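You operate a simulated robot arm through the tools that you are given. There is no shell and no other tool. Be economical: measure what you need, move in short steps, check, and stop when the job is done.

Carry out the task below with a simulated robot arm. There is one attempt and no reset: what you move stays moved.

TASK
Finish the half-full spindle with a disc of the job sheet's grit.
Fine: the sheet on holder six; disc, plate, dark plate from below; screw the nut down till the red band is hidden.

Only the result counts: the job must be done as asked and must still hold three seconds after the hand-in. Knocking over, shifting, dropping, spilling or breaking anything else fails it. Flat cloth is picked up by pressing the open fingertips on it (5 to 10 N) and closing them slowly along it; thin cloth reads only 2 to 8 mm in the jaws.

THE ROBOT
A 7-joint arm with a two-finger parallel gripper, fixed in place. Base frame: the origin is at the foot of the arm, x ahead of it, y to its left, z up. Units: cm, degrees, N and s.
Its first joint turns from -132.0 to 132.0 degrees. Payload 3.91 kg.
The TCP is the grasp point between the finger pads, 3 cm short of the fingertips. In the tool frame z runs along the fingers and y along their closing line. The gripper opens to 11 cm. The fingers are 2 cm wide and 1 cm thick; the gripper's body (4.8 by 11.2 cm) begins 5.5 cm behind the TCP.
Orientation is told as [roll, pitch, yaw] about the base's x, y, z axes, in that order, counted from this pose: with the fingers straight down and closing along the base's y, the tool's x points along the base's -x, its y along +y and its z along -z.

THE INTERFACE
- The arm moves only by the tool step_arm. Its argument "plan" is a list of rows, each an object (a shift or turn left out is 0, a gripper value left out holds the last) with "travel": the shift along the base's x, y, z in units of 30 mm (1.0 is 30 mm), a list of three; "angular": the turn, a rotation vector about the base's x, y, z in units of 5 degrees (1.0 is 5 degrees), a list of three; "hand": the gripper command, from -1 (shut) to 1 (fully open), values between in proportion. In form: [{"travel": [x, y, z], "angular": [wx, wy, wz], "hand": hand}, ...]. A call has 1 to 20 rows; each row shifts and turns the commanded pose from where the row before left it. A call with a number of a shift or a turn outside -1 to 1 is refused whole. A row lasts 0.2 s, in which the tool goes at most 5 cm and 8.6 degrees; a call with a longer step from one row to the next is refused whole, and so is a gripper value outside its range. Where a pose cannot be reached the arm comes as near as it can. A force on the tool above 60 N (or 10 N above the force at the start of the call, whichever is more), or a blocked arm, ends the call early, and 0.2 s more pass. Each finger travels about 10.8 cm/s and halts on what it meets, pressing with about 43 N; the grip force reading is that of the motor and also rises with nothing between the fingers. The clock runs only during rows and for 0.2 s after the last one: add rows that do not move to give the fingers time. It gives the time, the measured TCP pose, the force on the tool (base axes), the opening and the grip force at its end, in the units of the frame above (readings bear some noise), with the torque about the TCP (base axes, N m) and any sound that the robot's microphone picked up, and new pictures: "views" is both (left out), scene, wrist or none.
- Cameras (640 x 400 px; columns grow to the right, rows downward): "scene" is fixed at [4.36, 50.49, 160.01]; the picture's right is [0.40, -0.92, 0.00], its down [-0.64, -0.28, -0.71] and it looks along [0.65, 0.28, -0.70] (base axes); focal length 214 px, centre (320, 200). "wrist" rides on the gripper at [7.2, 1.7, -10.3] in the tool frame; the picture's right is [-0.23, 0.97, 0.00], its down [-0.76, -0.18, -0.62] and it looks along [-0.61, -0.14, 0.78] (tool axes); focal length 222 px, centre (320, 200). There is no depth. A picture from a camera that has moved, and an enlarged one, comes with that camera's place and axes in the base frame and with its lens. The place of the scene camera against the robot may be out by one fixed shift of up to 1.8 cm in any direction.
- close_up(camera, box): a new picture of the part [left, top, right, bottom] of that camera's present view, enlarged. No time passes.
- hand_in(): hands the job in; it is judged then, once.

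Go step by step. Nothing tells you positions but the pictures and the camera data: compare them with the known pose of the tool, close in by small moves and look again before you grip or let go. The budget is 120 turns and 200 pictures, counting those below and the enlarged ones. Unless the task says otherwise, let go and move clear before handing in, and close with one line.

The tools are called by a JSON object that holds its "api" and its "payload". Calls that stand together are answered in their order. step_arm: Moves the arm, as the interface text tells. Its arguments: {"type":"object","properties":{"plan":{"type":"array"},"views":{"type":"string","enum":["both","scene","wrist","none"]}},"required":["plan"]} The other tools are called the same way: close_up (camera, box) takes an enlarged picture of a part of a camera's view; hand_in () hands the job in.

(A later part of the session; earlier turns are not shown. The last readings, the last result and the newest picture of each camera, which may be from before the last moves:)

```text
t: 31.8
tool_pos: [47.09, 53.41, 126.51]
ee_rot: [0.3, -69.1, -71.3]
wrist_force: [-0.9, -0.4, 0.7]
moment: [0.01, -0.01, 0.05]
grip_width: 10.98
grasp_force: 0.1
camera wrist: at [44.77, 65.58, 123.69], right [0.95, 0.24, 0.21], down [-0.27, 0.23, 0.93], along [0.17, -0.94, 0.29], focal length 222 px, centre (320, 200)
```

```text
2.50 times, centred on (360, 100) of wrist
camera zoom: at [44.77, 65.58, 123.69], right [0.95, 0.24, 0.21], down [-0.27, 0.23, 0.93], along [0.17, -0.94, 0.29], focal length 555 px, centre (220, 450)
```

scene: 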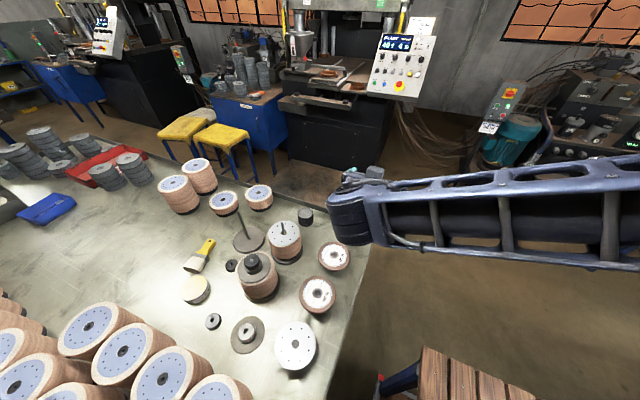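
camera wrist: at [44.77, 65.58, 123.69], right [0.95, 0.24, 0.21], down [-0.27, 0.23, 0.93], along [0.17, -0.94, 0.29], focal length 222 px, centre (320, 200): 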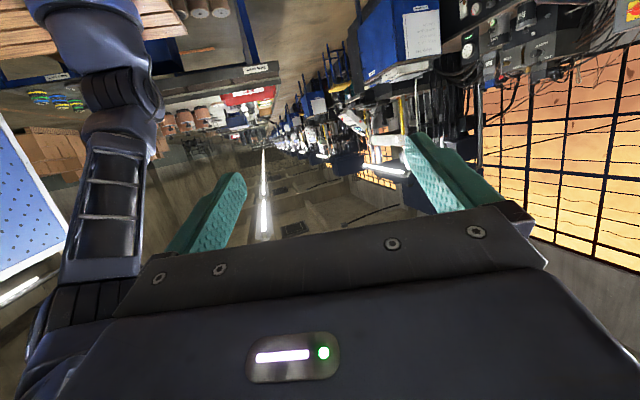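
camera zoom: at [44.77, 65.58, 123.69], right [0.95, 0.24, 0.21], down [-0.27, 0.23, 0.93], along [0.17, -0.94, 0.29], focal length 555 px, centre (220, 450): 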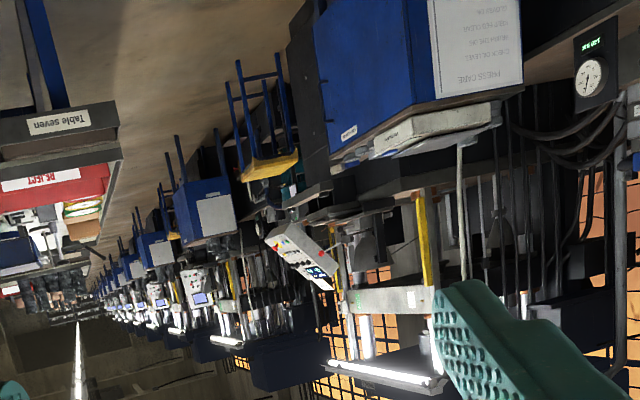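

Each station has numbered furniture; holder six must belong to this one, possibly higher up. I'll sweep the raised camera to the left and behind.

{"api": "step_arm", "payload": {"plan": [{"angular": [0, 0, 1]}, {"angular": [0, 0, 1]}, {"angular": [0, 0, 1]}, {"angular": [0, 0, 1]}, {"angular": [0, 0, 1]}, {"angular": [0, 0, 1]}, {"angular": [0, 0, 1]}, {"angular": [0, 0, 1]}, {"angular": [0, 0, 1]}, {"angular": [0, 0, 1]}, {"angular": [0, 0, 1]}, {"angular": [0, 0, 1]}, {"angular": [0, 0, 1]}, {"angular": [0, 0, 1]}, {"angular": [0, 0, 1]}, {"angular": [0, 0, 1]}, {"angular": [0, 0, 1]}, {"angular": [0, 0, 1]}, {"angular": [0, 0, 1]}, {"angular": [0, 0, 1]}], "views": "none"}}

{"api": "step_arm", "payload": {"plan": [{"angular": [0, 0, 1]}, {"angular": [0, 0, 1]}, {"angular": [0, 0, 1]}, {"angular": [0, 0, 1]}, {"angular": [0, 0, 1]}, {"angular": [0, 0, 1]}, {"angular": [0, 0, 1]}, {"angular": [0, 0, 1]}, {"angular": [0, 0, 1]}, {"angular": [0, 0, 1]}, {"angular": [0, 0, 0]}], "views": "wrist"}}

{"api": "step_arm", "payload": {"plan": [{"angular": [0, 0, 1]}, {"angular": [0, 0, 1]}, {"angular": [0, 0, 1]}, {"angular": [0, 0, 1]}, {"angular": [0, 0, 1]}, {"angular": [0, 0, 1]}, {"angular": [0, 0, 1]}, {"angular": [0, 0, 1]}, {"angular": [0, 0, 1]}, {"angular": [0, 0, 1]}, {"angular": [0, 0, 1]}, {"angular": [0, 0, 1]}, {"angular": [0, 0, 0]}], "views": "wrist"}}

```text
t: 36.0
tool_pos: [47.15, 53.47, 126.68]
ee_rot: [0.2, -69.1, 28.9]
wrist_force: [-0.6, 0.4, -0.5]
moment: [-0.01, -0.01, -0.01]
grip_width: 11.0
grasp_force: 0.0
```

```text
t: 38.4
tool_pos: [45.1, 54.51, 126.64]
ee_rot: [0.2, -69.1, 78.8]
wrist_force: [-0.8, 0.5, -0.2]
moment: [-0.03, -0.01, -0.06]
grip_width: 11.0
grasp_force: 0.2
out of reach, approached as far as the arm can: row 7
camera wrist: at [41.14, 42.93, 123.64], right [-0.94, 0.26, 0.21], down [0.12, -0.34, 0.93], along [0.32, 0.9, 0.29], focal length 222 px, centre (320, 200)
```

wrist: 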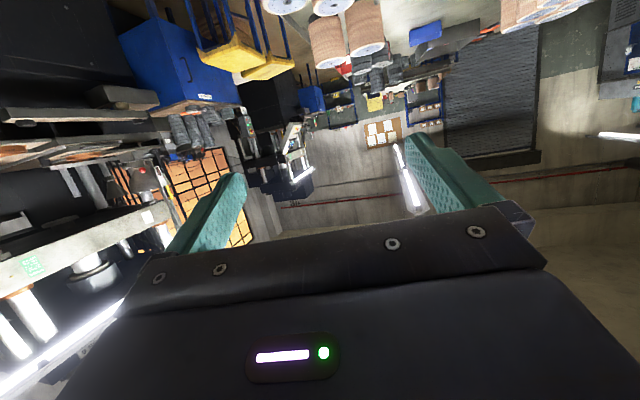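

```text
t: 41.2
tool_pos: [45.06, 54.68, 126.66]
ee_rot: [0.4, -69.1, 139.0]
wrist_force: [-0.1, 1.1, -0.1]
moment: [-0.02, 0.01, 0.0]
grip_width: 10.99
grasp_force: 0.0
camera wrist: at [53.32, 45.34, 123.65], right [-0.7, -0.68, 0.21], down [0.35, -0.07, 0.93], along [-0.62, 0.73, 0.29], focal length 222 px, centre (320, 200)
```

wrist: 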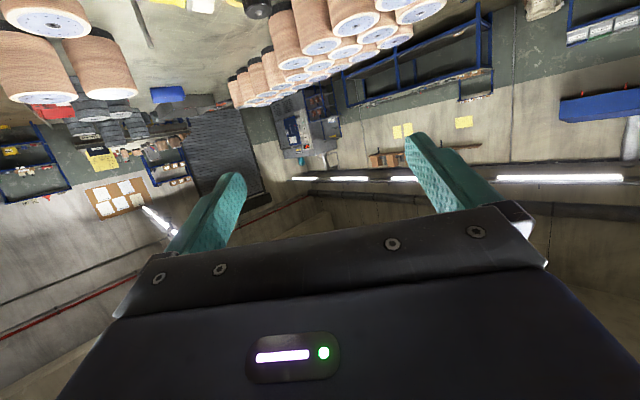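

A notice board with several sheets is on the far wall; I'll read it and the yellow notes.

{"api": "close_up", "payload": {"camera": "wrist", "box": [85, 175, 149, 219]}}

{"api": "close_up", "payload": {"camera": "wrist", "box": [360, 110, 480, 170]}}

{"api": "close_up", "payload": {"camera": "wrist", "box": [60, 140, 130, 180]}}

{"api": "close_up", "payload": {"camera": "wrist", "box": [550, 0, 640, 60]}}

```text
9.09 times, centred on (117, 197) of wrist
camera zoom: at [53.32, 45.34, 123.65], right [-0.7, -0.68, 0.21], down [0.35, -0.07, 0.93], along [-0.62, 0.73, 0.29], focal length 2019 px, centre (2166, 227)
```

zoom: 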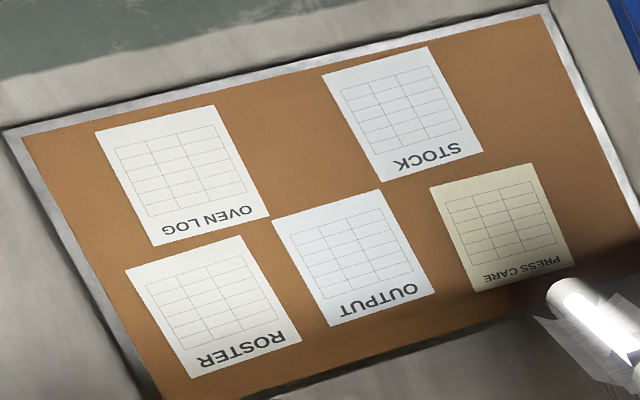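

```text
5.33 times, centred on (420, 140) of wrist
camera zoom: at [53.32, 45.34, 123.65], right [-0.7, -0.68, 0.21], down [0.35, -0.07, 0.93], along [-0.62, 0.73, 0.29], focal length 1185 px, centre (-213, 520)
```

zoom: 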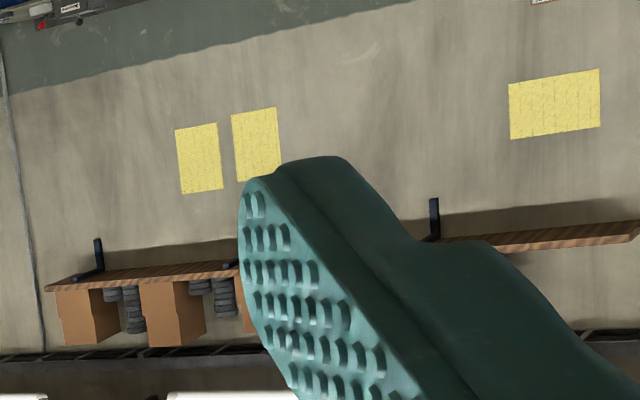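

```text
9.14 times, centred on (95, 160) of wrist
camera zoom: at [53.32, 45.34, 123.65], right [-0.7, -0.68, 0.21], down [0.35, -0.07, 0.93], along [-0.62, 0.73, 0.29], focal length 2031 px, centre (2377, 566)
```

zoom: 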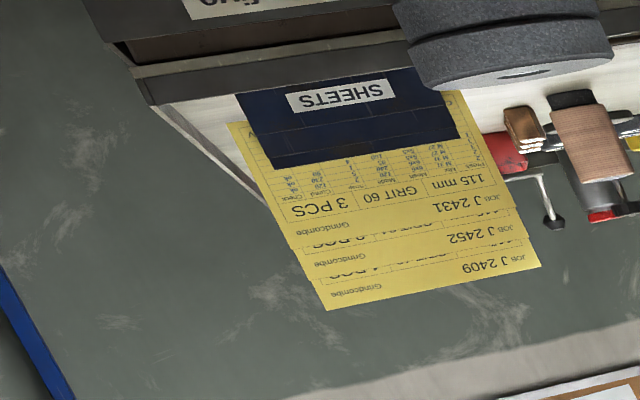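

```text
6.67 times, centred on (595, 30) of wrist
camera zoom: at [53.32, 45.34, 123.65], right [-0.7, -0.68, 0.21], down [0.35, -0.07, 0.93], along [-0.62, 0.73, 0.29], focal length 1481 px, centre (-1513, 1333)
```

zoom: 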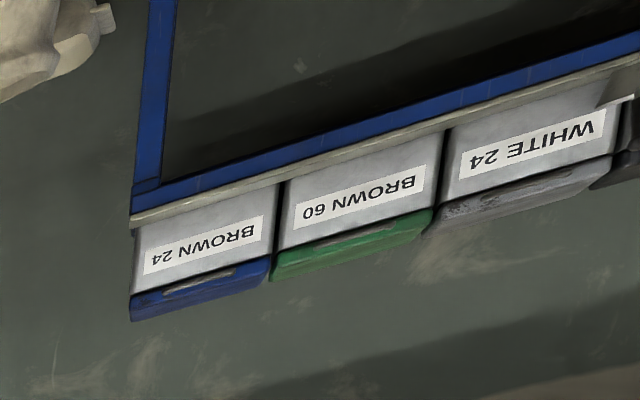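

Table five's sheets stand in a "SHEETS" holder on its right-hand end, so holder six should be on this bench's right end face (y≈50). I'll bring the camera there, facing +y.

{"api": "step_arm", "payload": {"plan": [{"angular": [0, 0, -1], "travel": [0, -1, 0]}, {"angular": [0, 0, -1], "travel": [0, -1, 0]}, {"angular": [0, 0, -1], "travel": [0, -1, 0]}, {"angular": [0, 0, -1], "travel": [0, -1, 0]}, {"angular": [0, 0, -1], "travel": [0, -1, 0]}, {"angular": [0, 0, -1], "travel": [0, -1, 0]}, {"angular": [0, 0, -1], "travel": [0, -1, 0]}, {"angular": [0, 0, -1], "travel": [0, -1, 0]}, {"angular": [0, 0, -1], "travel": [0, -1, 0]}, {"angular": [0, 0, -1], "travel": [0, -1, 0]}, {"angular": [-1, 0, 0], "travel": [0.3, 0, -0.5]}, {"angular": [-1, 0, 0], "travel": [0.3, 0, -0.5]}, {"angular": [-1, 0, 0], "travel": [0.3, 0, -0.5]}, {"angular": [-1, 0, 0], "travel": [0.3, 0, -0.5]}, {"angular": [-1, 0, 0], "travel": [0.3, 0, -0.5]}, {"angular": [-1, 0, 0], "travel": [0.3, 0, -0.5]}, {"travel": [0, 0, -0.5]}, {"travel": [0, 0, -0.5]}, {}], "views": "both"}}

```text
t: 45.2
tool_pos: [50.48, 24.55, 114.7]
ee_rot: [-0.5, -39.1, 89.5]
wrist_force: [0.7, 0.2, -0.4]
moment: [0.0, 0.03, -0.03]
grip_width: 10.99
grasp_force: 0.0
camera wrist: at [48.66, 12.52, 118.17], right [-0.97, 0.19, 0.14], down [0.17, 0.2, 0.97], along [0.16, 0.96, -0.22], focal length 222 px, centre (320, 200)
```

scene: 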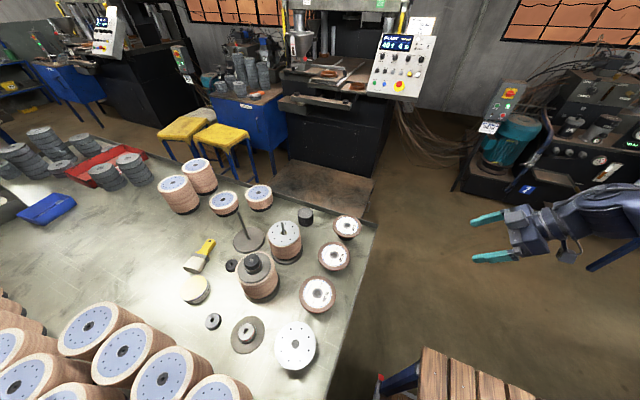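
wrist: 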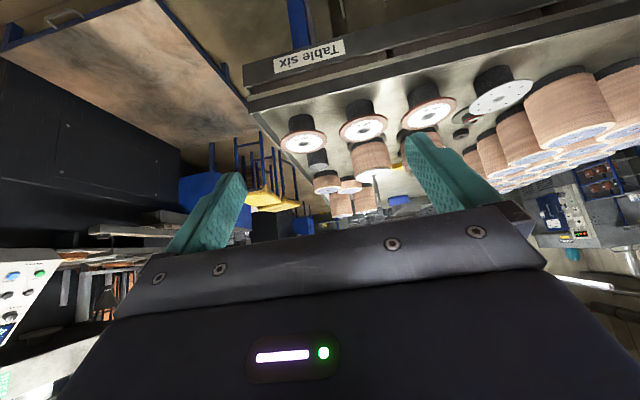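

{"api": "close_up", "payload": {"camera": "wrist", "box": [500, 150, 640, 250]}}

{"api": "close_up", "payload": {"camera": "wrist", "box": [240, 0, 560, 180]}}

```text
4.00 times, centred on (570, 200) of wrist
camera zoom: at [48.66, 12.52, 118.17], right [-0.97, 0.19, 0.14], down [0.17, 0.2, 0.97], along [0.16, 0.96, -0.22], focal length 888 px, centre (-680, 200)
```

zoom: 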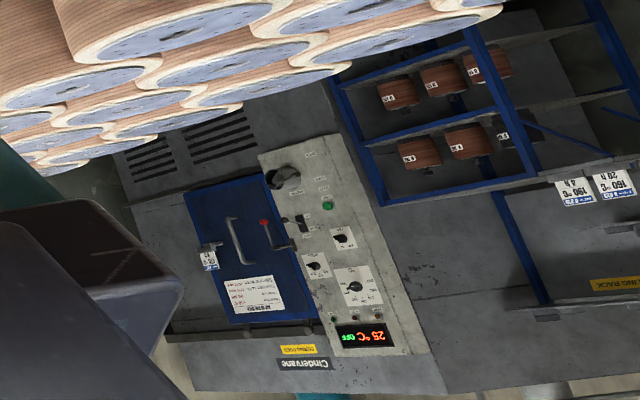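

```text
2.00 times, centred on (400, 90) of wrist
camera zoom: at [48.66, 12.52, 118.17], right [-0.97, 0.19, 0.14], down [0.17, 0.2, 0.97], along [0.16, 0.96, -0.22], focal length 444 px, centre (160, 420)
```

zoom: 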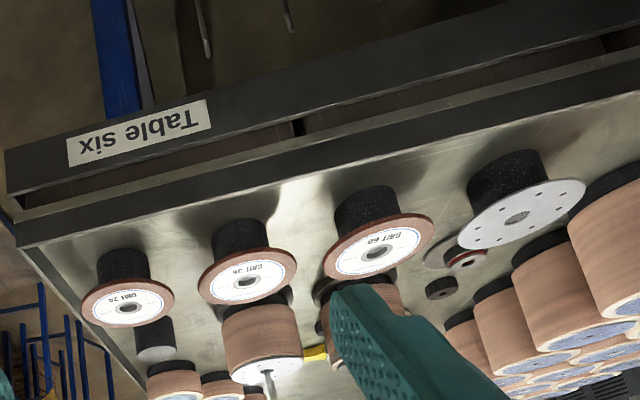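

Table six's right end holds no sheets. I'll move the camera over the bench toward its far left end.

{"api": "step_arm", "payload": {"plan": [{"travel": [-0.3, 1, 0.7]}, {"travel": [-0.3, 1, 0.7]}, {"travel": [-0.3, 1, 0.7]}, {"travel": [-0.3, 1, 0.7]}, {"travel": [-0.3, 1, 0.7]}, {"travel": [-0.3, 1, 0.7]}, {"travel": [-0.3, 1, 0]}, {"travel": [-0.3, 1, 0]}, {"travel": [-0.3, 1, 0]}, {"travel": [-0.3, 1, 0]}, {"travel": [-0.3, 1, 0]}, {"travel": [0, 1, 0]}, {"travel": [0, 1, 0]}, {"travel": [0, 1, 0]}, {"travel": [0, 1, 0]}, {}], "views": "wrist"}}

{"api": "close_up", "payload": {"camera": "wrist", "box": [240, 60, 420, 210]}}

```text
t: 48.6
tool_pos: [40.57, 69.77, 127.24]
ee_rot: [-0.4, -39.2, 89.3]
wrist_force: [-1.4, 0.0, 0.0]
moment: [-0.01, 0.02, 0.0]
grip_width: 11.0
grasp_force: 0.0
camera wrist: at [38.89, 57.59, 130.8], right [-0.97, 0.19, 0.14], down [0.17, 0.2, 0.97], along [0.16, 0.96, -0.22], focal length 222 px, centre (320, 200)
```

wrist: 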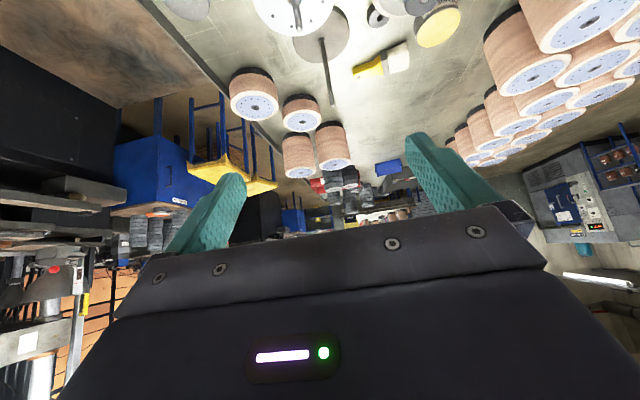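

```text
2.67 times, centred on (330, 135) of wrist
camera zoom: at [38.89, 57.59, 130.8], right [-0.97, 0.19, 0.14], down [0.17, 0.2, 0.97], along [0.16, 0.96, -0.22], focal length 592 px, centre (293, 373)
```

zoom: 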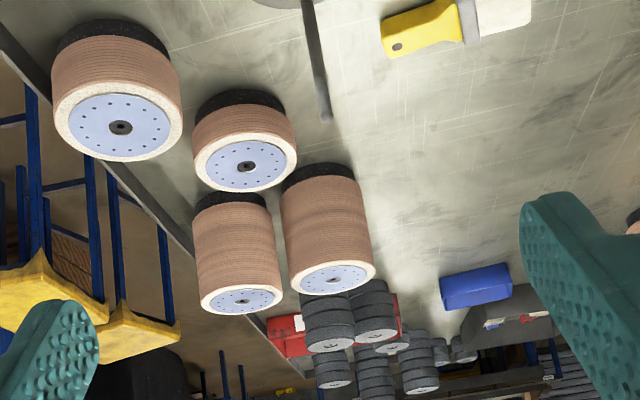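

Nothing there. I'll go back to the right end and look lower, under the bench edge and toward -x.

{"api": "step_arm", "payload": {"plan": [{"travel": [0, -1, 0]}, {"travel": [0, -1, 0]}, {"travel": [0, -1, 0]}, {"travel": [0, -1, 0]}, {"travel": [0.3, -1, 0]}, {"travel": [0.3, -1, 0]}, {"travel": [0.3, -1, 0]}, {"travel": [0.3, -1, 0]}, {"travel": [0.3, -1, 0]}, {"travel": [0.3, -1, 0]}, {"travel": [0.3, -1, 0]}, {"travel": [0.3, -1, 0]}, {"travel": [0.3, -1, 0]}, {"travel": [0.3, -1, 0]}, {"travel": [0.3, -1, 0]}, {"travel": [0.3, -1, -1]}, {"travel": [0.3, 0, -1]}, {"travel": [0.3, 0, -1]}, {"travel": [0.3, 0, -1]}, {"travel": [0.3, 0, -1]}], "views": "none"}}

{"api": "step_arm", "payload": {"plan": [{"travel": [0, 0, -1], "angular": [0, 0, 1]}, {"travel": [0, 0, -1], "angular": [0, 0, 1]}, {"travel": [0, 0, -1], "angular": [0, 0, 1]}, {"travel": [0, 0, -1], "angular": [0, 0, 1]}, {"travel": [0, 0, -1]}, {"travel": [0, 0, -1]}, {"travel": [0, 0, -1]}, {"travel": [0, 0, -1]}, {"travel": [0, 0, -1]}, {}], "views": "both"}}

```text
t: 52.8
tool_pos: [54.88, 21.57, 112.32]
ee_rot: [-0.5, -39.1, 89.5]
wrist_force: [0.2, 0.1, 0.3]
moment: [-0.03, -0.06, 0.0]
grip_width: 11.0
grasp_force: 0.0
```

```text
t: 55.0
tool_pos: [55.02, 21.62, 85.26]
ee_rot: [-0.5, -39.1, 109.4]
wrist_force: [0.5, 0.3, 0.2]
moment: [0.02, -0.01, -0.01]
grip_width: 11.01
grasp_force: 0.0
camera wrist: at [57.47, 9.66, 88.78], right [-0.98, -0.15, 0.14], down [0.1, 0.24, 0.97], along [-0.18, 0.96, -0.22], focal length 222 px, centre (320, 200)
```

scene: 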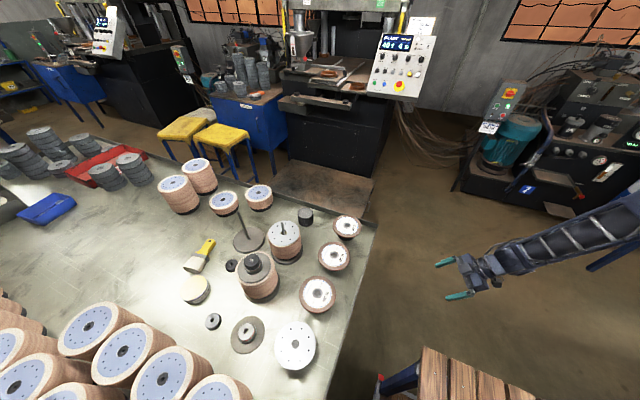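
wrist: 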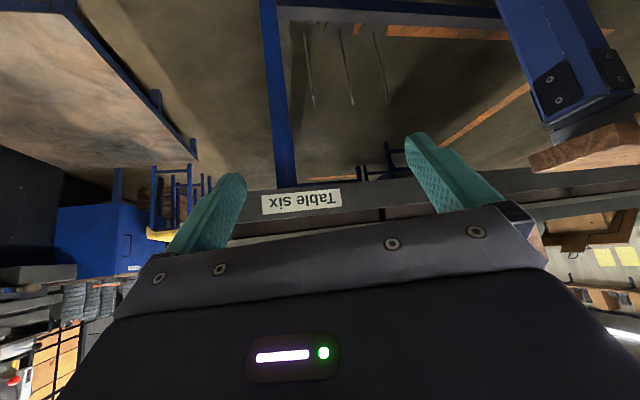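

{"api": "close_up", "payload": {"camera": "wrist", "box": [500, 160, 640, 330]}}

{"api": "close_up", "payload": {"camera": "wrist", "box": [240, 0, 540, 200]}}

{"api": "step_arm", "payload": {"plan": [{"angular": [0, 0, 1]}, {"angular": [0, 0, 1]}, {"angular": [0, 0, 1]}, {"angular": [0, 0, 1]}, {"angular": [0, 0, 1]}, {"angular": [0, 0, 1]}, {"angular": [0, 0, 1]}, {"angular": [0, 0, 1]}, {"angular": [0, 0, 1]}, {"angular": [0, 0, 1]}, {}], "views": "wrist"}}

```text
2.35 times, centred on (570, 245) of wrist
camera zoom: at [57.47, 9.66, 88.78], right [-0.98, -0.15, 0.14], down [0.1, 0.24, 0.97], along [-0.18, 0.96, -0.22], focal length 523 px, centre (-268, 94)
```

zoom: 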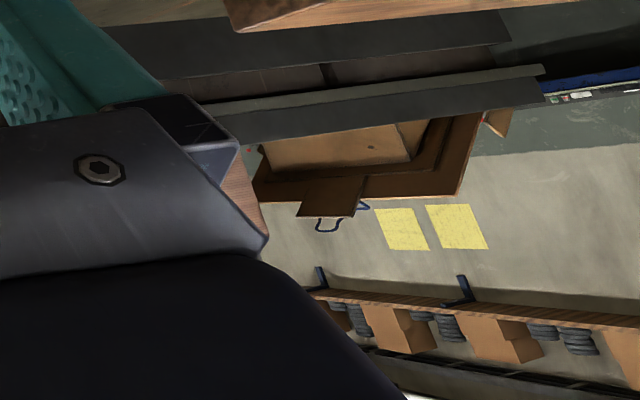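

```text
2.00 times, centred on (390, 100) of wrist
camera zoom: at [57.47, 9.66, 88.78], right [-0.98, -0.15, 0.14], down [0.1, 0.24, 0.97], along [-0.18, 0.96, -0.22], focal length 444 px, centre (180, 400)
```

zoom: 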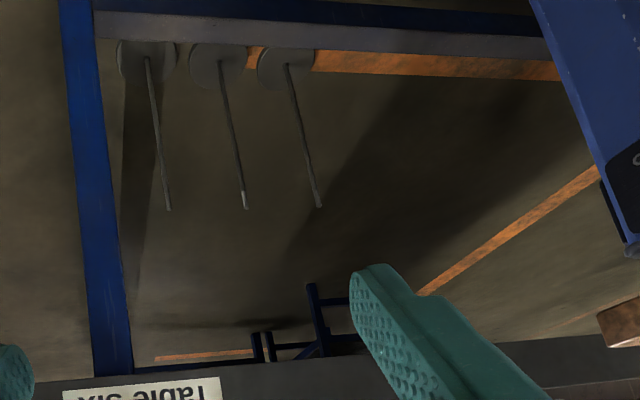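

```text
t: 57.4
tool_pos: [54.99, 21.68, 85.18]
ee_rot: [-0.4, -39.2, 159.5]
wrist_force: [-0.7, -0.9, -0.5]
moment: [0.01, 0.0, -0.02]
grip_width: 11.0
grasp_force: 0.2
camera wrist: at [65.86, 15.65, 88.75], right [-0.51, -0.85, 0.14], down [-0.12, 0.23, 0.97], along [-0.85, 0.48, -0.22], focal length 222 px, centre (320, 200)
```

wrist: 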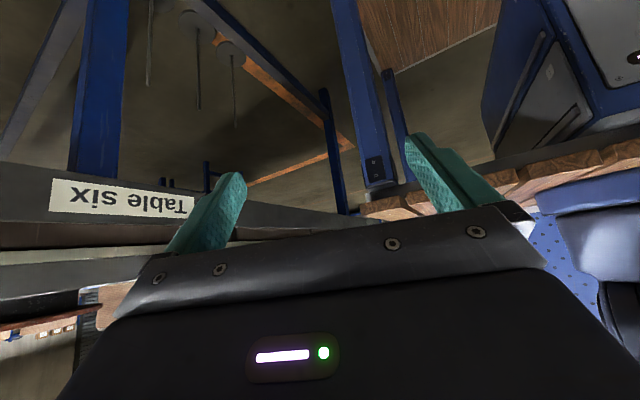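

{"api": "close_up", "payload": {"camera": "wrist", "box": [340, 0, 640, 220]}}

{"api": "step_arm", "payload": {"plan": [{"angular": [0, 0, 1]}, {"angular": [0, 0, 1]}, {"angular": [0, 0, 1]}, {"angular": [0, 0, 1]}, {"angular": [0, 0, 1]}, {"angular": [0, 0, 1]}, {"angular": [0, 0, 1]}, {"angular": [0, 0, 1]}, {}], "views": "wrist"}}

```text
1.82 times, centred on (490, 110) of wrist
camera zoom: at [65.86, 15.65, 88.75], right [-0.51, -0.85, 0.14], down [-0.12, 0.23, 0.97], along [-0.85, 0.48, -0.22], focal length 404 px, centre (11, 364)
```

zoom: 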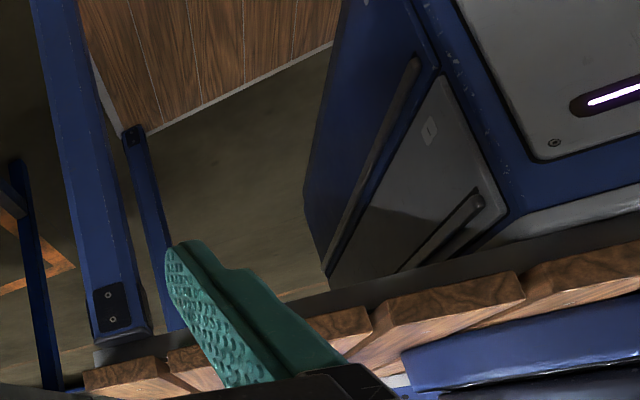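

```text
t: 59.4
tool_pos: [54.96, 21.6, 85.13]
ee_rot: [-0.5, -39.1, -160.5]
wrist_force: [0.3, 0.6, -0.3]
moment: [-0.01, 0.0, 0.0]
grip_width: 10.96
grasp_force: 0.0
camera wrist: at [67.1, 23.97, 88.74], right [0.15, -0.98, 0.14], down [-0.24, 0.1, 0.96], along [-0.96, -0.18, -0.22], focal length 222 px, centre (320, 200)
```

wrist: 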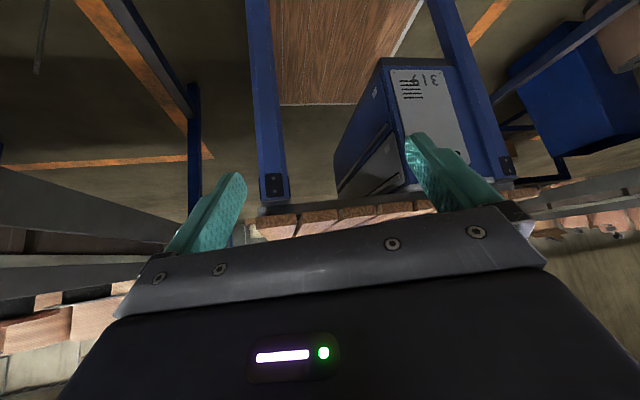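

{"api": "step_arm", "payload": {"plan": [{"angular": [0, 0, 1]}, {"angular": [0, 0, 1]}, {"angular": [0, 0, 1]}, {"angular": [0, 0, 1]}, {"angular": [0, 0, 1]}, {"angular": [0, 0, 1]}, {"angular": [0, 0, 1]}, {"angular": [0, 0, 1]}, {"angular": [0, 0, 1]}, {"angular": [0, 0, 1]}, {"angular": [0, 0, 1]}, {"angular": [0, 0, 1]}, {}], "views": "wrist"}}

{"api": "close_up", "payload": {"camera": "wrist", "box": [0, 0, 320, 200]}}

{"api": "close_up", "payload": {"camera": "wrist", "box": [320, 0, 640, 200]}}

```text
t: 62.2
tool_pos: [55.05, 21.51, 85.23]
ee_rot: [-0.5, -39.0, -100.5]
wrist_force: [0.8, -0.6, 0.5]
moment: [-0.02, 0.0, 0.01]
grip_width: 10.98
grasp_force: 0.1
camera wrist: at [59.08, 33.19, 88.79], right [0.92, -0.36, 0.14], down [-0.21, -0.16, 0.97], along [-0.32, -0.92, -0.22], focal length 222 px, centre (320, 200)
```

wrist: 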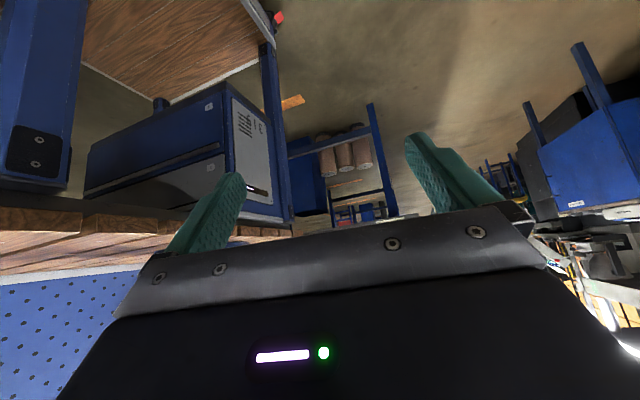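

```text
2.00 times, centred on (160, 100) of wrist
camera zoom: at [59.08, 33.19, 88.79], right [0.92, -0.36, 0.14], down [-0.21, -0.16, 0.97], along [-0.32, -0.92, -0.22], focal length 444 px, centre (640, 400)
```

zoom: 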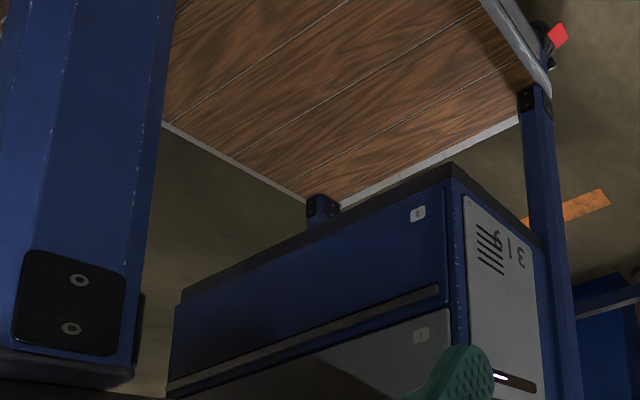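

```text
2.00 times, centred on (480, 100) of wrist
camera zoom: at [59.08, 33.19, 88.79], right [0.92, -0.36, 0.14], down [-0.21, -0.16, 0.97], along [-0.32, -0.92, -0.22], focal length 444 px, centre (0, 400)
```

zoom: 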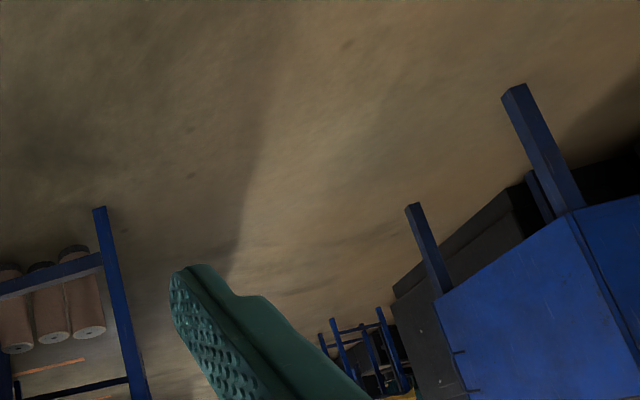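

The only job sheets seen so far are in that "SHEETS" holder near table five. I'll go back for a closer, better view to learn which holder it is.

{"api": "step_arm", "payload": {"plan": [{"travel": [0, 0, 1], "angular": [0, 0, -1]}, {"travel": [0, 0, 1], "angular": [0, 0, -1]}, {"travel": [0, 0, 1], "angular": [0, 0, -1]}, {"travel": [0, 0, 1], "angular": [0, 0, -1]}, {"travel": [0, 0, 1], "angular": [0, 0, -1]}, {"travel": [0, 0, 1], "angular": [0, 0, -1]}, {"travel": [0, 0, 1], "angular": [0, 0, -1]}, {"travel": [0, 0, 1], "angular": [0, 0, -1]}, {"travel": [0, 0, 1], "angular": [0, 0, -1]}, {"travel": [0, 0, 1], "angular": [0, 0, -1]}, {"travel": [0, 0, 1], "angular": [0, 0, -1]}, {"travel": [0, 0, 1], "angular": [0, 0, -1]}, {"travel": [0, 0, 1], "angular": [0, 0, -1]}, {"travel": [0, 0, 1], "angular": [0, 0, -1]}, {"angular": [0, 0, -1]}, {"angular": [0, 0, -1]}, {"angular": [0, 0, -1]}, {"angular": [0, 0, -1]}, {"angular": [0, 0, -1]}, {"angular": [0, 0, -1]}], "views": "none"}}

{"api": "step_arm", "payload": {"plan": [{"angular": [0, 0, -1], "travel": [-0.3, 1, 0]}, {"angular": [0, 0, -1], "travel": [-0.3, 1, 0]}, {"angular": [0, 0, -1], "travel": [-0.3, 1, 0]}, {"angular": [0, 0, -1], "travel": [-0.3, 1, 0]}, {"angular": [0, 0, -1], "travel": [-0.3, 1, 0]}, {"angular": [0, 0, -1], "travel": [-0.3, 1, 0]}, {"angular": [0, 0, -1], "travel": [-0.3, 1, 0]}, {"angular": [0, 0, -1], "travel": [-0.3, 1, 0]}, {"angular": [0, 0, -1], "travel": [-0.3, 1, 0]}, {"angular": [0, 0, -1], "travel": [-0.3, 1, 0]}, {"angular": [0, 0, -1], "travel": [-0.3, 1, 0]}, {"angular": [0, 0, -1], "travel": [-0.3, 1, 0]}, {"angular": [0, 0, -1], "travel": [-0.3, 1, 0]}, {"angular": [0, 0, -1], "travel": [-0.3, 1, 0]}, {"angular": [0, 0, -1], "travel": [-0.3, 1, 0]}, {"angular": [1, 0, 0]}, {"angular": [1, 0, 0]}, {"angular": [1, 0, 0]}, {}], "views": "wrist"}}

```text
t: 66.4
tool_pos: [55.1, 21.73, 127.21]
ee_rot: [-0.5, -39.1, 159.4]
wrist_force: [-0.6, -0.9, -0.2]
moment: [0.01, 0.02, 0.02]
grip_width: 10.98
grasp_force: 0.1
```

```text
t: 70.4
tool_pos: [41.47, 66.62, 127.22]
ee_rot: [2.1, -54.1, 82.7]
wrist_force: [-0.1, -0.6, -0.1]
moment: [0.02, -0.02, 0.03]
grip_width: 10.98
grasp_force: 0.1
camera wrist: at [38.59, 54.22, 127.51], right [-0.95, 0.23, 0.2], down [0.19, -0.08, 0.98], along [0.24, 0.97, 0.03], focal length 222 px, centre (320, 200)
```

wrist: 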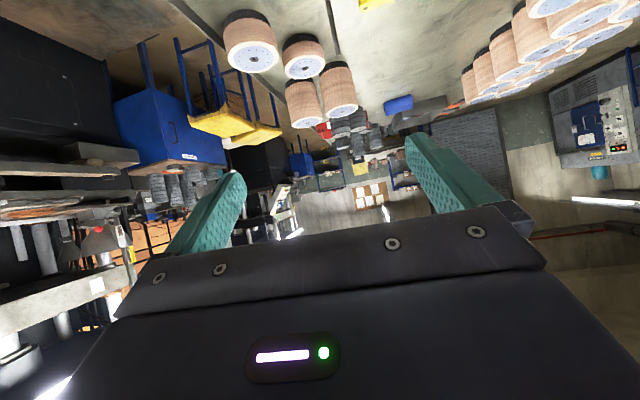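

{"api": "close_up", "payload": {"camera": "wrist", "box": [325, 125, 405, 175]}}

{"api": "close_up", "payload": {"camera": "wrist", "box": [340, 145, 390, 180]}}

{"api": "close_up", "payload": {"camera": "wrist", "box": [270, 130, 350, 200]}}

{"api": "close_up", "payload": {"camera": "wrist", "box": [570, 100, 640, 190]}}

```text
8.00 times, centred on (365, 150) of wrist
camera zoom: at [38.59, 54.22, 127.51], right [-0.95, 0.23, 0.2], down [0.19, -0.08, 0.98], along [0.24, 0.97, 0.03], focal length 1777 px, centre (-40, 600)
```

zoom: 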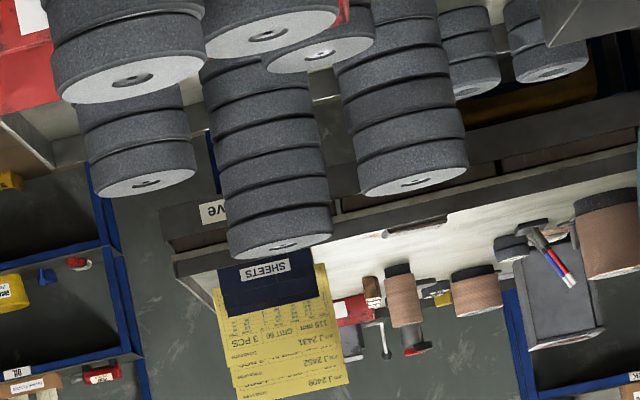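

```text
11.43 times, centred on (365, 162) of wrist
camera zoom: at [38.59, 54.22, 127.51], right [-0.95, 0.23, 0.2], down [0.19, -0.08, 0.98], along [0.24, 0.97, 0.03], focal length 2538 px, centre (-194, 629)
```

zoom: 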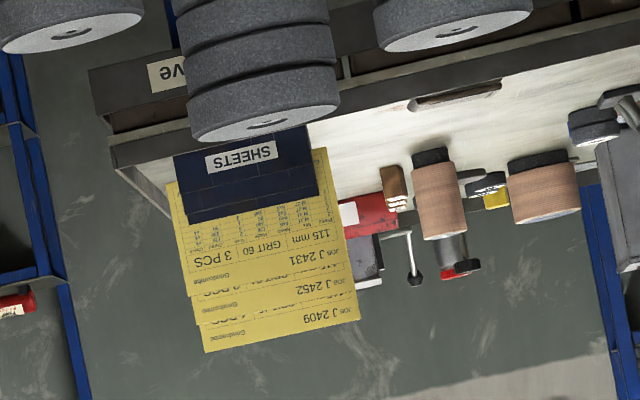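

```text
5.71 times, centred on (310, 165) of wrist
camera zoom: at [38.59, 54.22, 127.51], right [-0.95, 0.23, 0.2], down [0.19, -0.08, 0.98], along [0.24, 0.97, 0.03], focal length 1269 px, centre (377, 400)
```

zoom: 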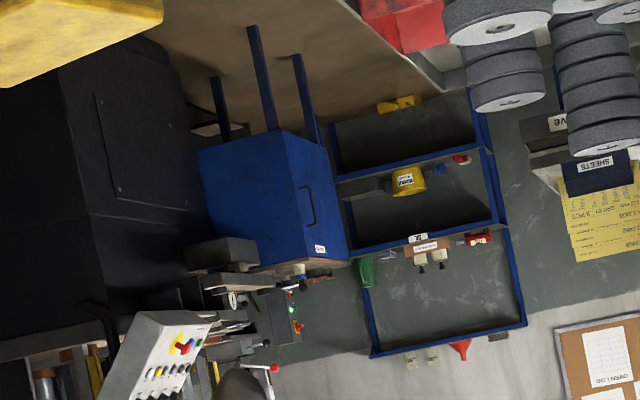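

```text
4.44 times, centred on (605, 145) of wrist
camera zoom: at [38.59, 54.22, 127.51], right [-0.95, 0.23, 0.2], down [0.19, -0.08, 0.98], along [0.24, 0.97, 0.03], focal length 987 px, centre (-947, 444)
```

zoom: 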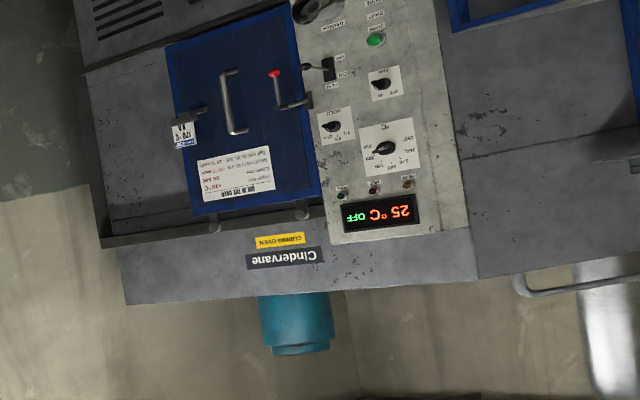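

Between two earlier views I can triangulate a wooden stand with a blue clip at about (-25, 64, 99) on the bench, hidden behind the rolls. I'll go look at it.

{"api": "step_arm", "payload": {"plan": [{"angular": [0, 0, 1], "travel": [-0.8, 0, 0]}, {"angular": [0, 0, 1], "travel": [-0.8, 0, 0]}, {"angular": [0, 0, 1], "travel": [-0.8, 0, 0]}, {"angular": [0, 0, 1], "travel": [-0.8, 0, 0]}, {"angular": [0, 0, 1], "travel": [-0.8, 0, 0]}, {"angular": [0, 0, 1], "travel": [-0.8, 0, 0]}, {"angular": [0, 0, 1], "travel": [-0.8, 0, 0]}, {"angular": [0, 0, 1], "travel": [-0.8, 0, 0]}, {"angular": [0, 0, 1], "travel": [-0.8, 0, 0]}, {"angular": [0, 0, 1], "travel": [-0.8, 0, 0]}, {"angular": [0, 0, 1]}, {"angular": [0, 0, 1]}, {"angular": [0, 0, 1]}, {"angular": [0, 0, 1]}, {"angular": [-0.17, -0.98, 0]}, {"angular": [-0.17, -0.98, 0]}, {"angular": [-0.17, -0.98, 0]}, {"angular": [-0.17, -0.98, 0]}, {"angular": [-0.17, -0.98, 0]}, {}], "views": "both"}}

```text
t: 74.6
tool_pos: [17.58, 66.81, 127.2]
ee_rot: [-6.3, -29.9, 158.4]
wrist_force: [-0.6, 0.8, -0.4]
moment: [0.01, -0.02, -0.01]
grip_width: 10.99
grasp_force: 0.2
camera wrist: at [27.1, 59.85, 132.45], right [-0.59, -0.81, 0.02], down [-0.28, 0.23, 0.93], along [-0.76, 0.55, -0.36], focal length 222 px, centre (320, 200)
```

scene: 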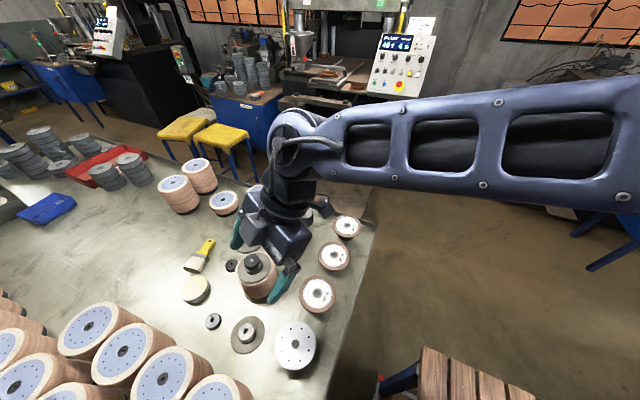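
wrist: 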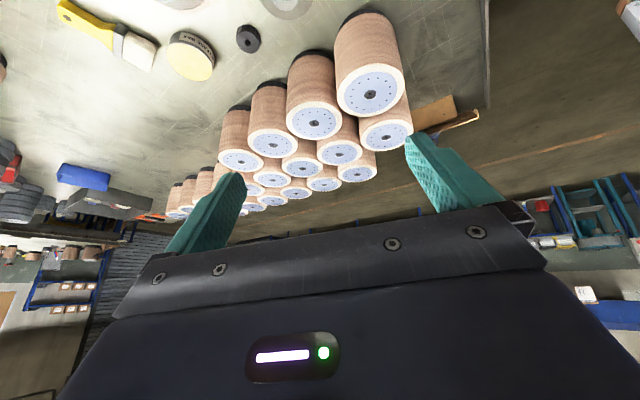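

{"api": "step_arm", "payload": {"plan": [{"angular": [0, 0, 1], "travel": [-0.7, -0.3, 0]}, {"angular": [0, 0, 1], "travel": [-0.7, -0.3, 0]}, {"angular": [0, 0, 1], "travel": [-0.7, -0.3, 0]}, {"angular": [0, 0, 1], "travel": [-0.7, -0.3, 0]}, {"angular": [0, 0, 1], "travel": [-0.7, -0.3, 0]}, {"angular": [0, 0, 1], "travel": [-0.7, 0, 0]}, {"travel": [-0.7, 0, 0]}, {"travel": [-0.7, 0, 0]}, {}], "views": "wrist"}}

{"api": "close_up", "payload": {"camera": "wrist", "box": [220, 20, 440, 180]}}

```text
t: 76.6
tool_pos: [0.63, 62.09, 127.23]
ee_rot: [-6.5, -29.8, -171.6]
wrist_force: [-0.3, 0.3, -0.5]
moment: [0.0, -0.03, 0.01]
grip_width: 11.0
grasp_force: 0.0
camera wrist: at [12.31, 60.9, 132.5], right [-0.11, -0.99, 0.02], down [-0.35, 0.06, 0.93], along [-0.93, 0.09, -0.36], focal length 222 px, centre (320, 200)
```

wrist: 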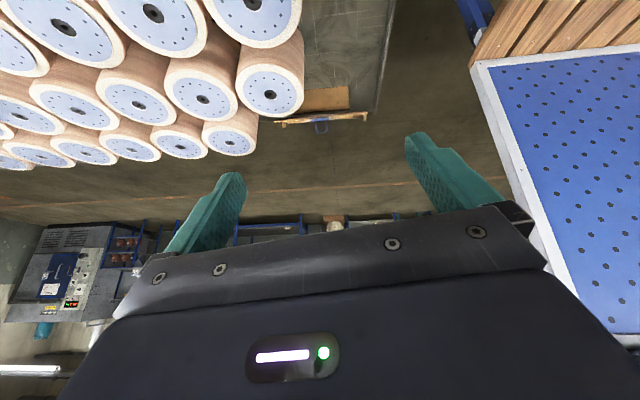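

```text
2.50 times, centred on (330, 100) of wrist
camera zoom: at [12.31, 60.9, 132.5], right [-0.11, -0.99, 0.02], down [-0.35, 0.06, 0.93], along [-0.93, 0.09, -0.36], focal length 555 px, centre (295, 450)
```

zoom: 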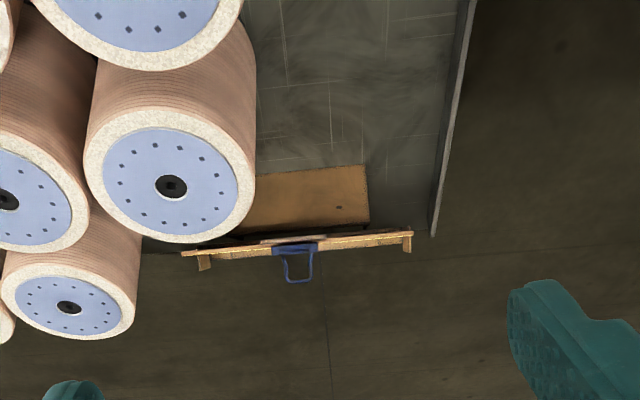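

It is a clip holder facing away (-x) at the bench's back edge. I'll take the camera round to its front.

{"api": "step_arm", "payload": {"plan": [{"angular": [0, 0, -1], "travel": [0, 0, 0.2]}, {"angular": [0, 0, -1], "travel": [0, 0, 0.2]}, {"angular": [0, 0, -1], "travel": [0, 0, 0.2]}, {"angular": [0, 0, -1], "travel": [0, 0, 0.2]}, {"angular": [0, 0, -1], "travel": [0, 0, 0.2]}, {"angular": [0, 0, -1]}, {"angular": [0, 0, -1]}, {"angular": [0, 0, -1]}, {"angular": [0, 0, -1]}, {"angular": [0, 0, -1]}, {"angular": [0, 0, -1]}, {"angular": [0, 0, -1]}, {"angular": [0, 0, -1]}, {"angular": [0, 0, -1]}, {"angular": [0, 0, -1]}, {"angular": [0, 0, -1]}, {"angular": [0, 0, -1]}, {"angular": [0, 0, -1]}, {"angular": [0, 0, -1]}, {"angular": [0, 0, -1]}], "views": "none"}}

{"api": "step_arm", "payload": {"plan": [{"angular": [0, 0, -1], "travel": [-1, -0.2, 0]}, {"angular": [0, 0, -1], "travel": [-1, -0.2, 0]}, {"angular": [0, 0, -1], "travel": [-1, -0.2, 0]}, {"angular": [0, 0, -1], "travel": [-1, -0.2, 0]}, {"angular": [0, 0, -1], "travel": [-1, -0.2, 0]}, {"angular": [0, 0, -1], "travel": [-1, -0.2, 0]}, {"angular": [0, 0, -1], "travel": [-1, -0.2, 0]}, {"angular": [0, 0, -1], "travel": [-1, -0.2, 0]}, {"travel": [-1, -0.2, 0]}, {"travel": [-1, -0.2, 0]}, {"travel": [-1, -0.2, 0]}, {"travel": [-1, -0.2, 0]}, {"travel": [-1, -0.2, 0]}, {"travel": [-1, -0.2, 0]}, {}], "views": "both"}}

```text
t: 80.8
tool_pos: [8.15, 73.14, 127.18]
ee_rot: [-6.7, -29.9, 91.9]
wrist_force: [0.7, -0.2, -0.3]
moment: [0.02, 0.01, 0.0]
grip_width: 11.01
grasp_force: 0.1
out of reach, approached as far as the arm can: row 14, 15, 16, 17, 18, 19, 20
```

```text
t: 84.0
tool_pos: [5.48, 74.08, 126.32]
ee_rot: [-7.1, -29.7, 94.0]
wrist_force: [-1.2, -0.5, -1.1]
moment: [-0.01, 0.0, -0.03]
grip_width: 10.99
grasp_force: 0.0
out of reach, approached as far as the arm can: row 1, 2, 3, 4, 5, 6, 7, 8, 9, 10, 11, 12, 13, 14
camera wrist: at [3.43, 62.64, 131.6], right [-0.98, 0.19, 0.01], down [0.07, 0.35, 0.93], along [0.17, 0.92, -0.36], focal length 222 px, centre (320, 200)
```

scene: 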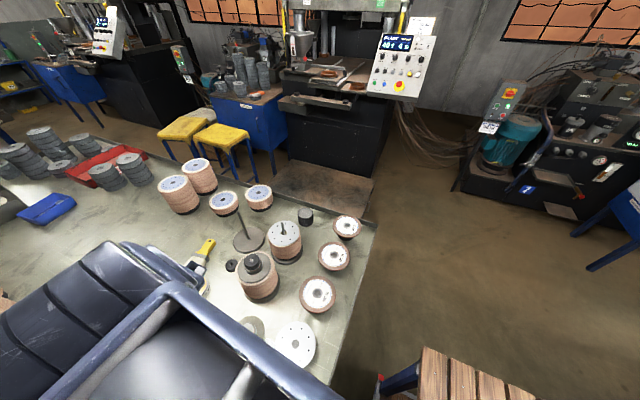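
wrist: 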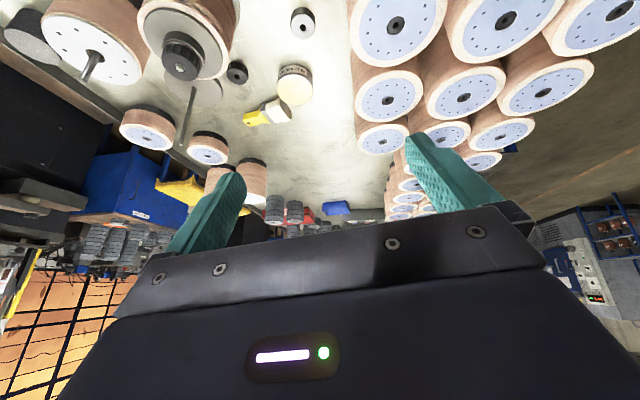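

The arm hit a joint limit there. I'll back the yaw off and translate toward -x, where the holder can appear at the image's edge.

{"api": "step_arm", "payload": {"plan": [{"angular": [0, 0, 1]}, {"angular": [0, 0, 1]}, {"angular": [0, 0, 1]}, {"angular": [0, 0, 1], "travel": [-0.5, -0.6, 0]}, {"angular": [0, 0, 1], "travel": [-0.8, -0.6, 0]}, {"angular": [0, 0, 1], "travel": [-0.8, -0.6, 0]}, {"angular": [0, 0, 1], "travel": [-0.8, -0.6, 0]}, {"angular": [0, 0, 1], "travel": [-1, -0.6, 0]}, {"travel": [-1, -0.6, 0]}, {"travel": [-1, -0.6, 0]}, {"travel": [-1, -0.6, 0]}, {"travel": [-1, -0.6, 0]}, {"travel": [-1, -0.6, 0]}, {"travel": [-1, -0.6, 0]}, {"travel": [-1, -0.6, 0]}, {"travel": [-1, -0.6, 0]}, {"travel": [-1, 0, 0]}, {"travel": [-1, 0, 0]}, {}], "views": "both"}}

```text
t: 88.0
tool_pos: [-23.81, 64.05, 119.51]
ee_rot: [-4.9, -30.5, 132.0]
wrist_force: [0.0, -0.1, 0.4]
moment: [0.0, -0.01, 0.01]
grip_width: 10.99
grasp_force: 0.0
out of reach, approached as far as the arm can: row 11, 12, 13, 14, 15, 16, 17, 18
camera wrist: at [-18.01, 53.84, 124.64], right [-0.88, -0.47, 0.04], down [-0.13, 0.33, 0.93], along [-0.46, 0.82, -0.35], focal length 222 px, centre (320, 200)
```

scene: 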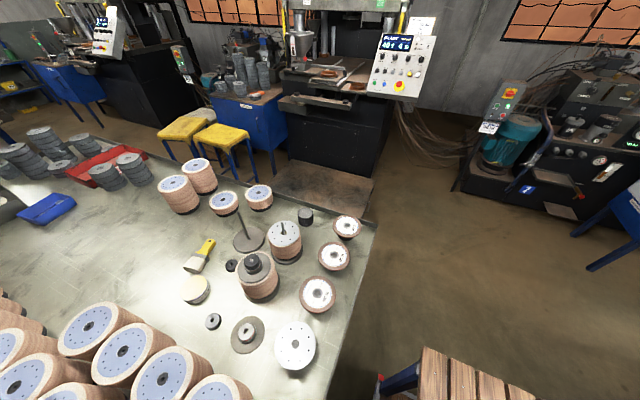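
wrist: 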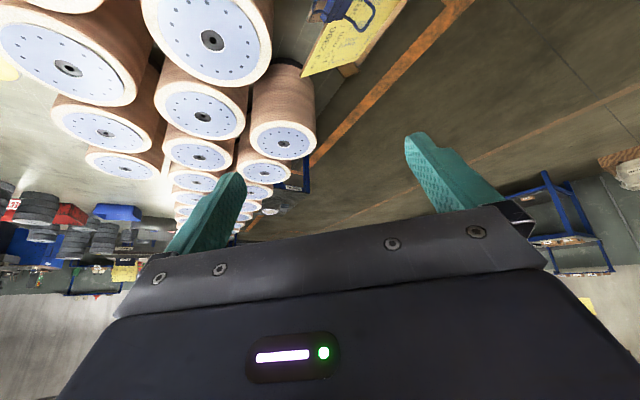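

The yellow sheet is now visible at the top. I'll zoom in to read it.

{"api": "close_up", "payload": {"camera": "wrist", "box": [290, 0, 420, 90]}}

```text
4.44 times, centred on (355, 45) of wrist
camera zoom: at [-18.01, 53.84, 124.64], right [-0.88, -0.47, 0.04], down [-0.13, 0.33, 0.93], along [-0.46, 0.82, -0.35], focal length 987 px, centre (164, 889)
```

zoom: 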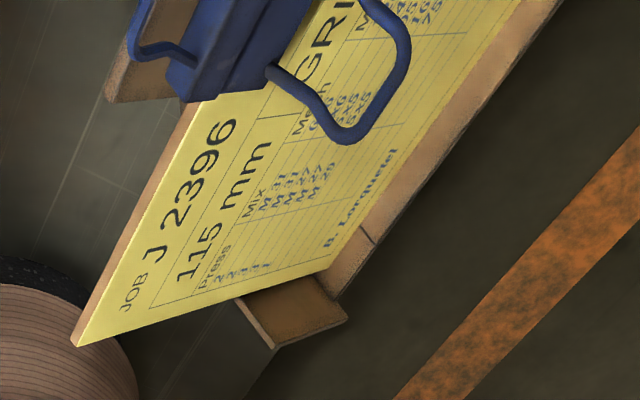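

{"api": "step_arm", "payload": {"plan": [{"angular": [-0.743, -0.669, 0]}, {"angular": [-0.743, -0.669, 0]}, {"angular": [-0.743, -0.669, 0]}, {"angular": [-0.743, -0.669, 0]}, {}], "views": "wrist"}}

{"api": "close_up", "payload": {"camera": "wrist", "box": [300, 30, 460, 160]}}

```text
t: 89.2
tool_pos: [-18.62, 71.67, 117.26]
ee_rot: [-5.5, -10.1, 132.0]
wrist_force: [-0.7, 0.2, -0.2]
moment: [-0.01, -0.01, 0.02]
grip_width: 10.98
grasp_force: 0.1
out of reach, approached as far as the arm can: row 1, 2, 3, 4
camera wrist: at [-14.56, 63.23, 126.03], right [-0.88, -0.47, -0.05], down [-0.34, 0.55, 0.76], along [-0.33, 0.69, -0.65], focal length 222 px, centre (320, 200)
```

wrist: 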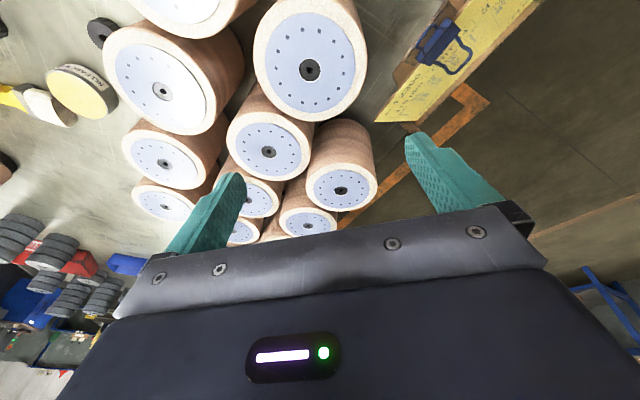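

```text
3.08 times, centred on (380, 95) of wrist
camera zoom: at [-14.56, 63.23, 126.03], right [-0.88, -0.47, -0.05], down [-0.34, 0.55, 0.76], along [-0.33, 0.69, -0.65], focal length 684 px, centre (135, 523)
```

zoom: 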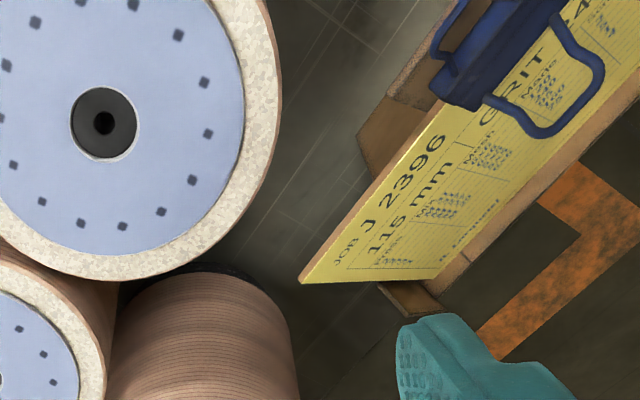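

{"api": "close_up", "payload": {"camera": "wrist", "box": [420, 0, 550, 80]}}

```text
4.92 times, centred on (485, 40) of wrist
camera zoom: at [-14.56, 63.23, 126.03], right [-0.88, -0.47, -0.05], down [-0.34, 0.55, 0.76], along [-0.33, 0.69, -0.65], focal length 1094 px, centre (-492, 988)
```

zoom: 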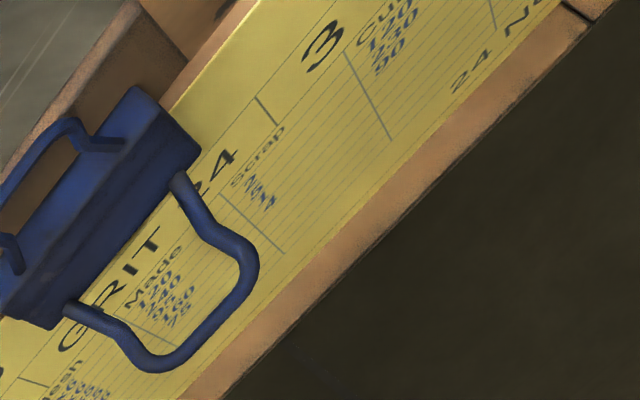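

The sheet reads JOB J 2396, 115 mm, GRIT 24. Now I'll return over the work area and look at the parts from above.

{"api": "step_arm", "payload": {"plan": [{"travel": [0, -1, 0.8]}, {"travel": [0, -1, 0.8]}, {"travel": [0, -1, 0.8]}, {"travel": [0.5, -0.5, 0.5]}, {"travel": [1, 0, 0]}, {"travel": [1, 0, 0]}, {"travel": [1, 0, 0]}, {"travel": [1, 0, 0]}, {"travel": [1, 0, 0]}, {"travel": [1, 0, 0]}, {"travel": [1, 0, 0]}, {"travel": [1, 0, 0]}, {"travel": [1, 0, 0]}, {"travel": [1, 0, 0]}, {"travel": [1, -0.3, 0]}, {"travel": [1, -0.3, 0]}, {"travel": [1, -0.3, 0]}, {"travel": [1, -0.3, 0]}, {}], "views": "none"}}

```text
t: 93.2
tool_pos: [28.89, 66.97, 124.97]
ee_rot: [-6.7, -9.8, 131.9]
wrist_force: [0.5, 0.2, 0.0]
moment: [-0.01, -0.05, -0.01]
grip_width: 10.99
grasp_force: 0.1
out of reach, approached as far as the arm can: row 1, 2, 3, 4
```

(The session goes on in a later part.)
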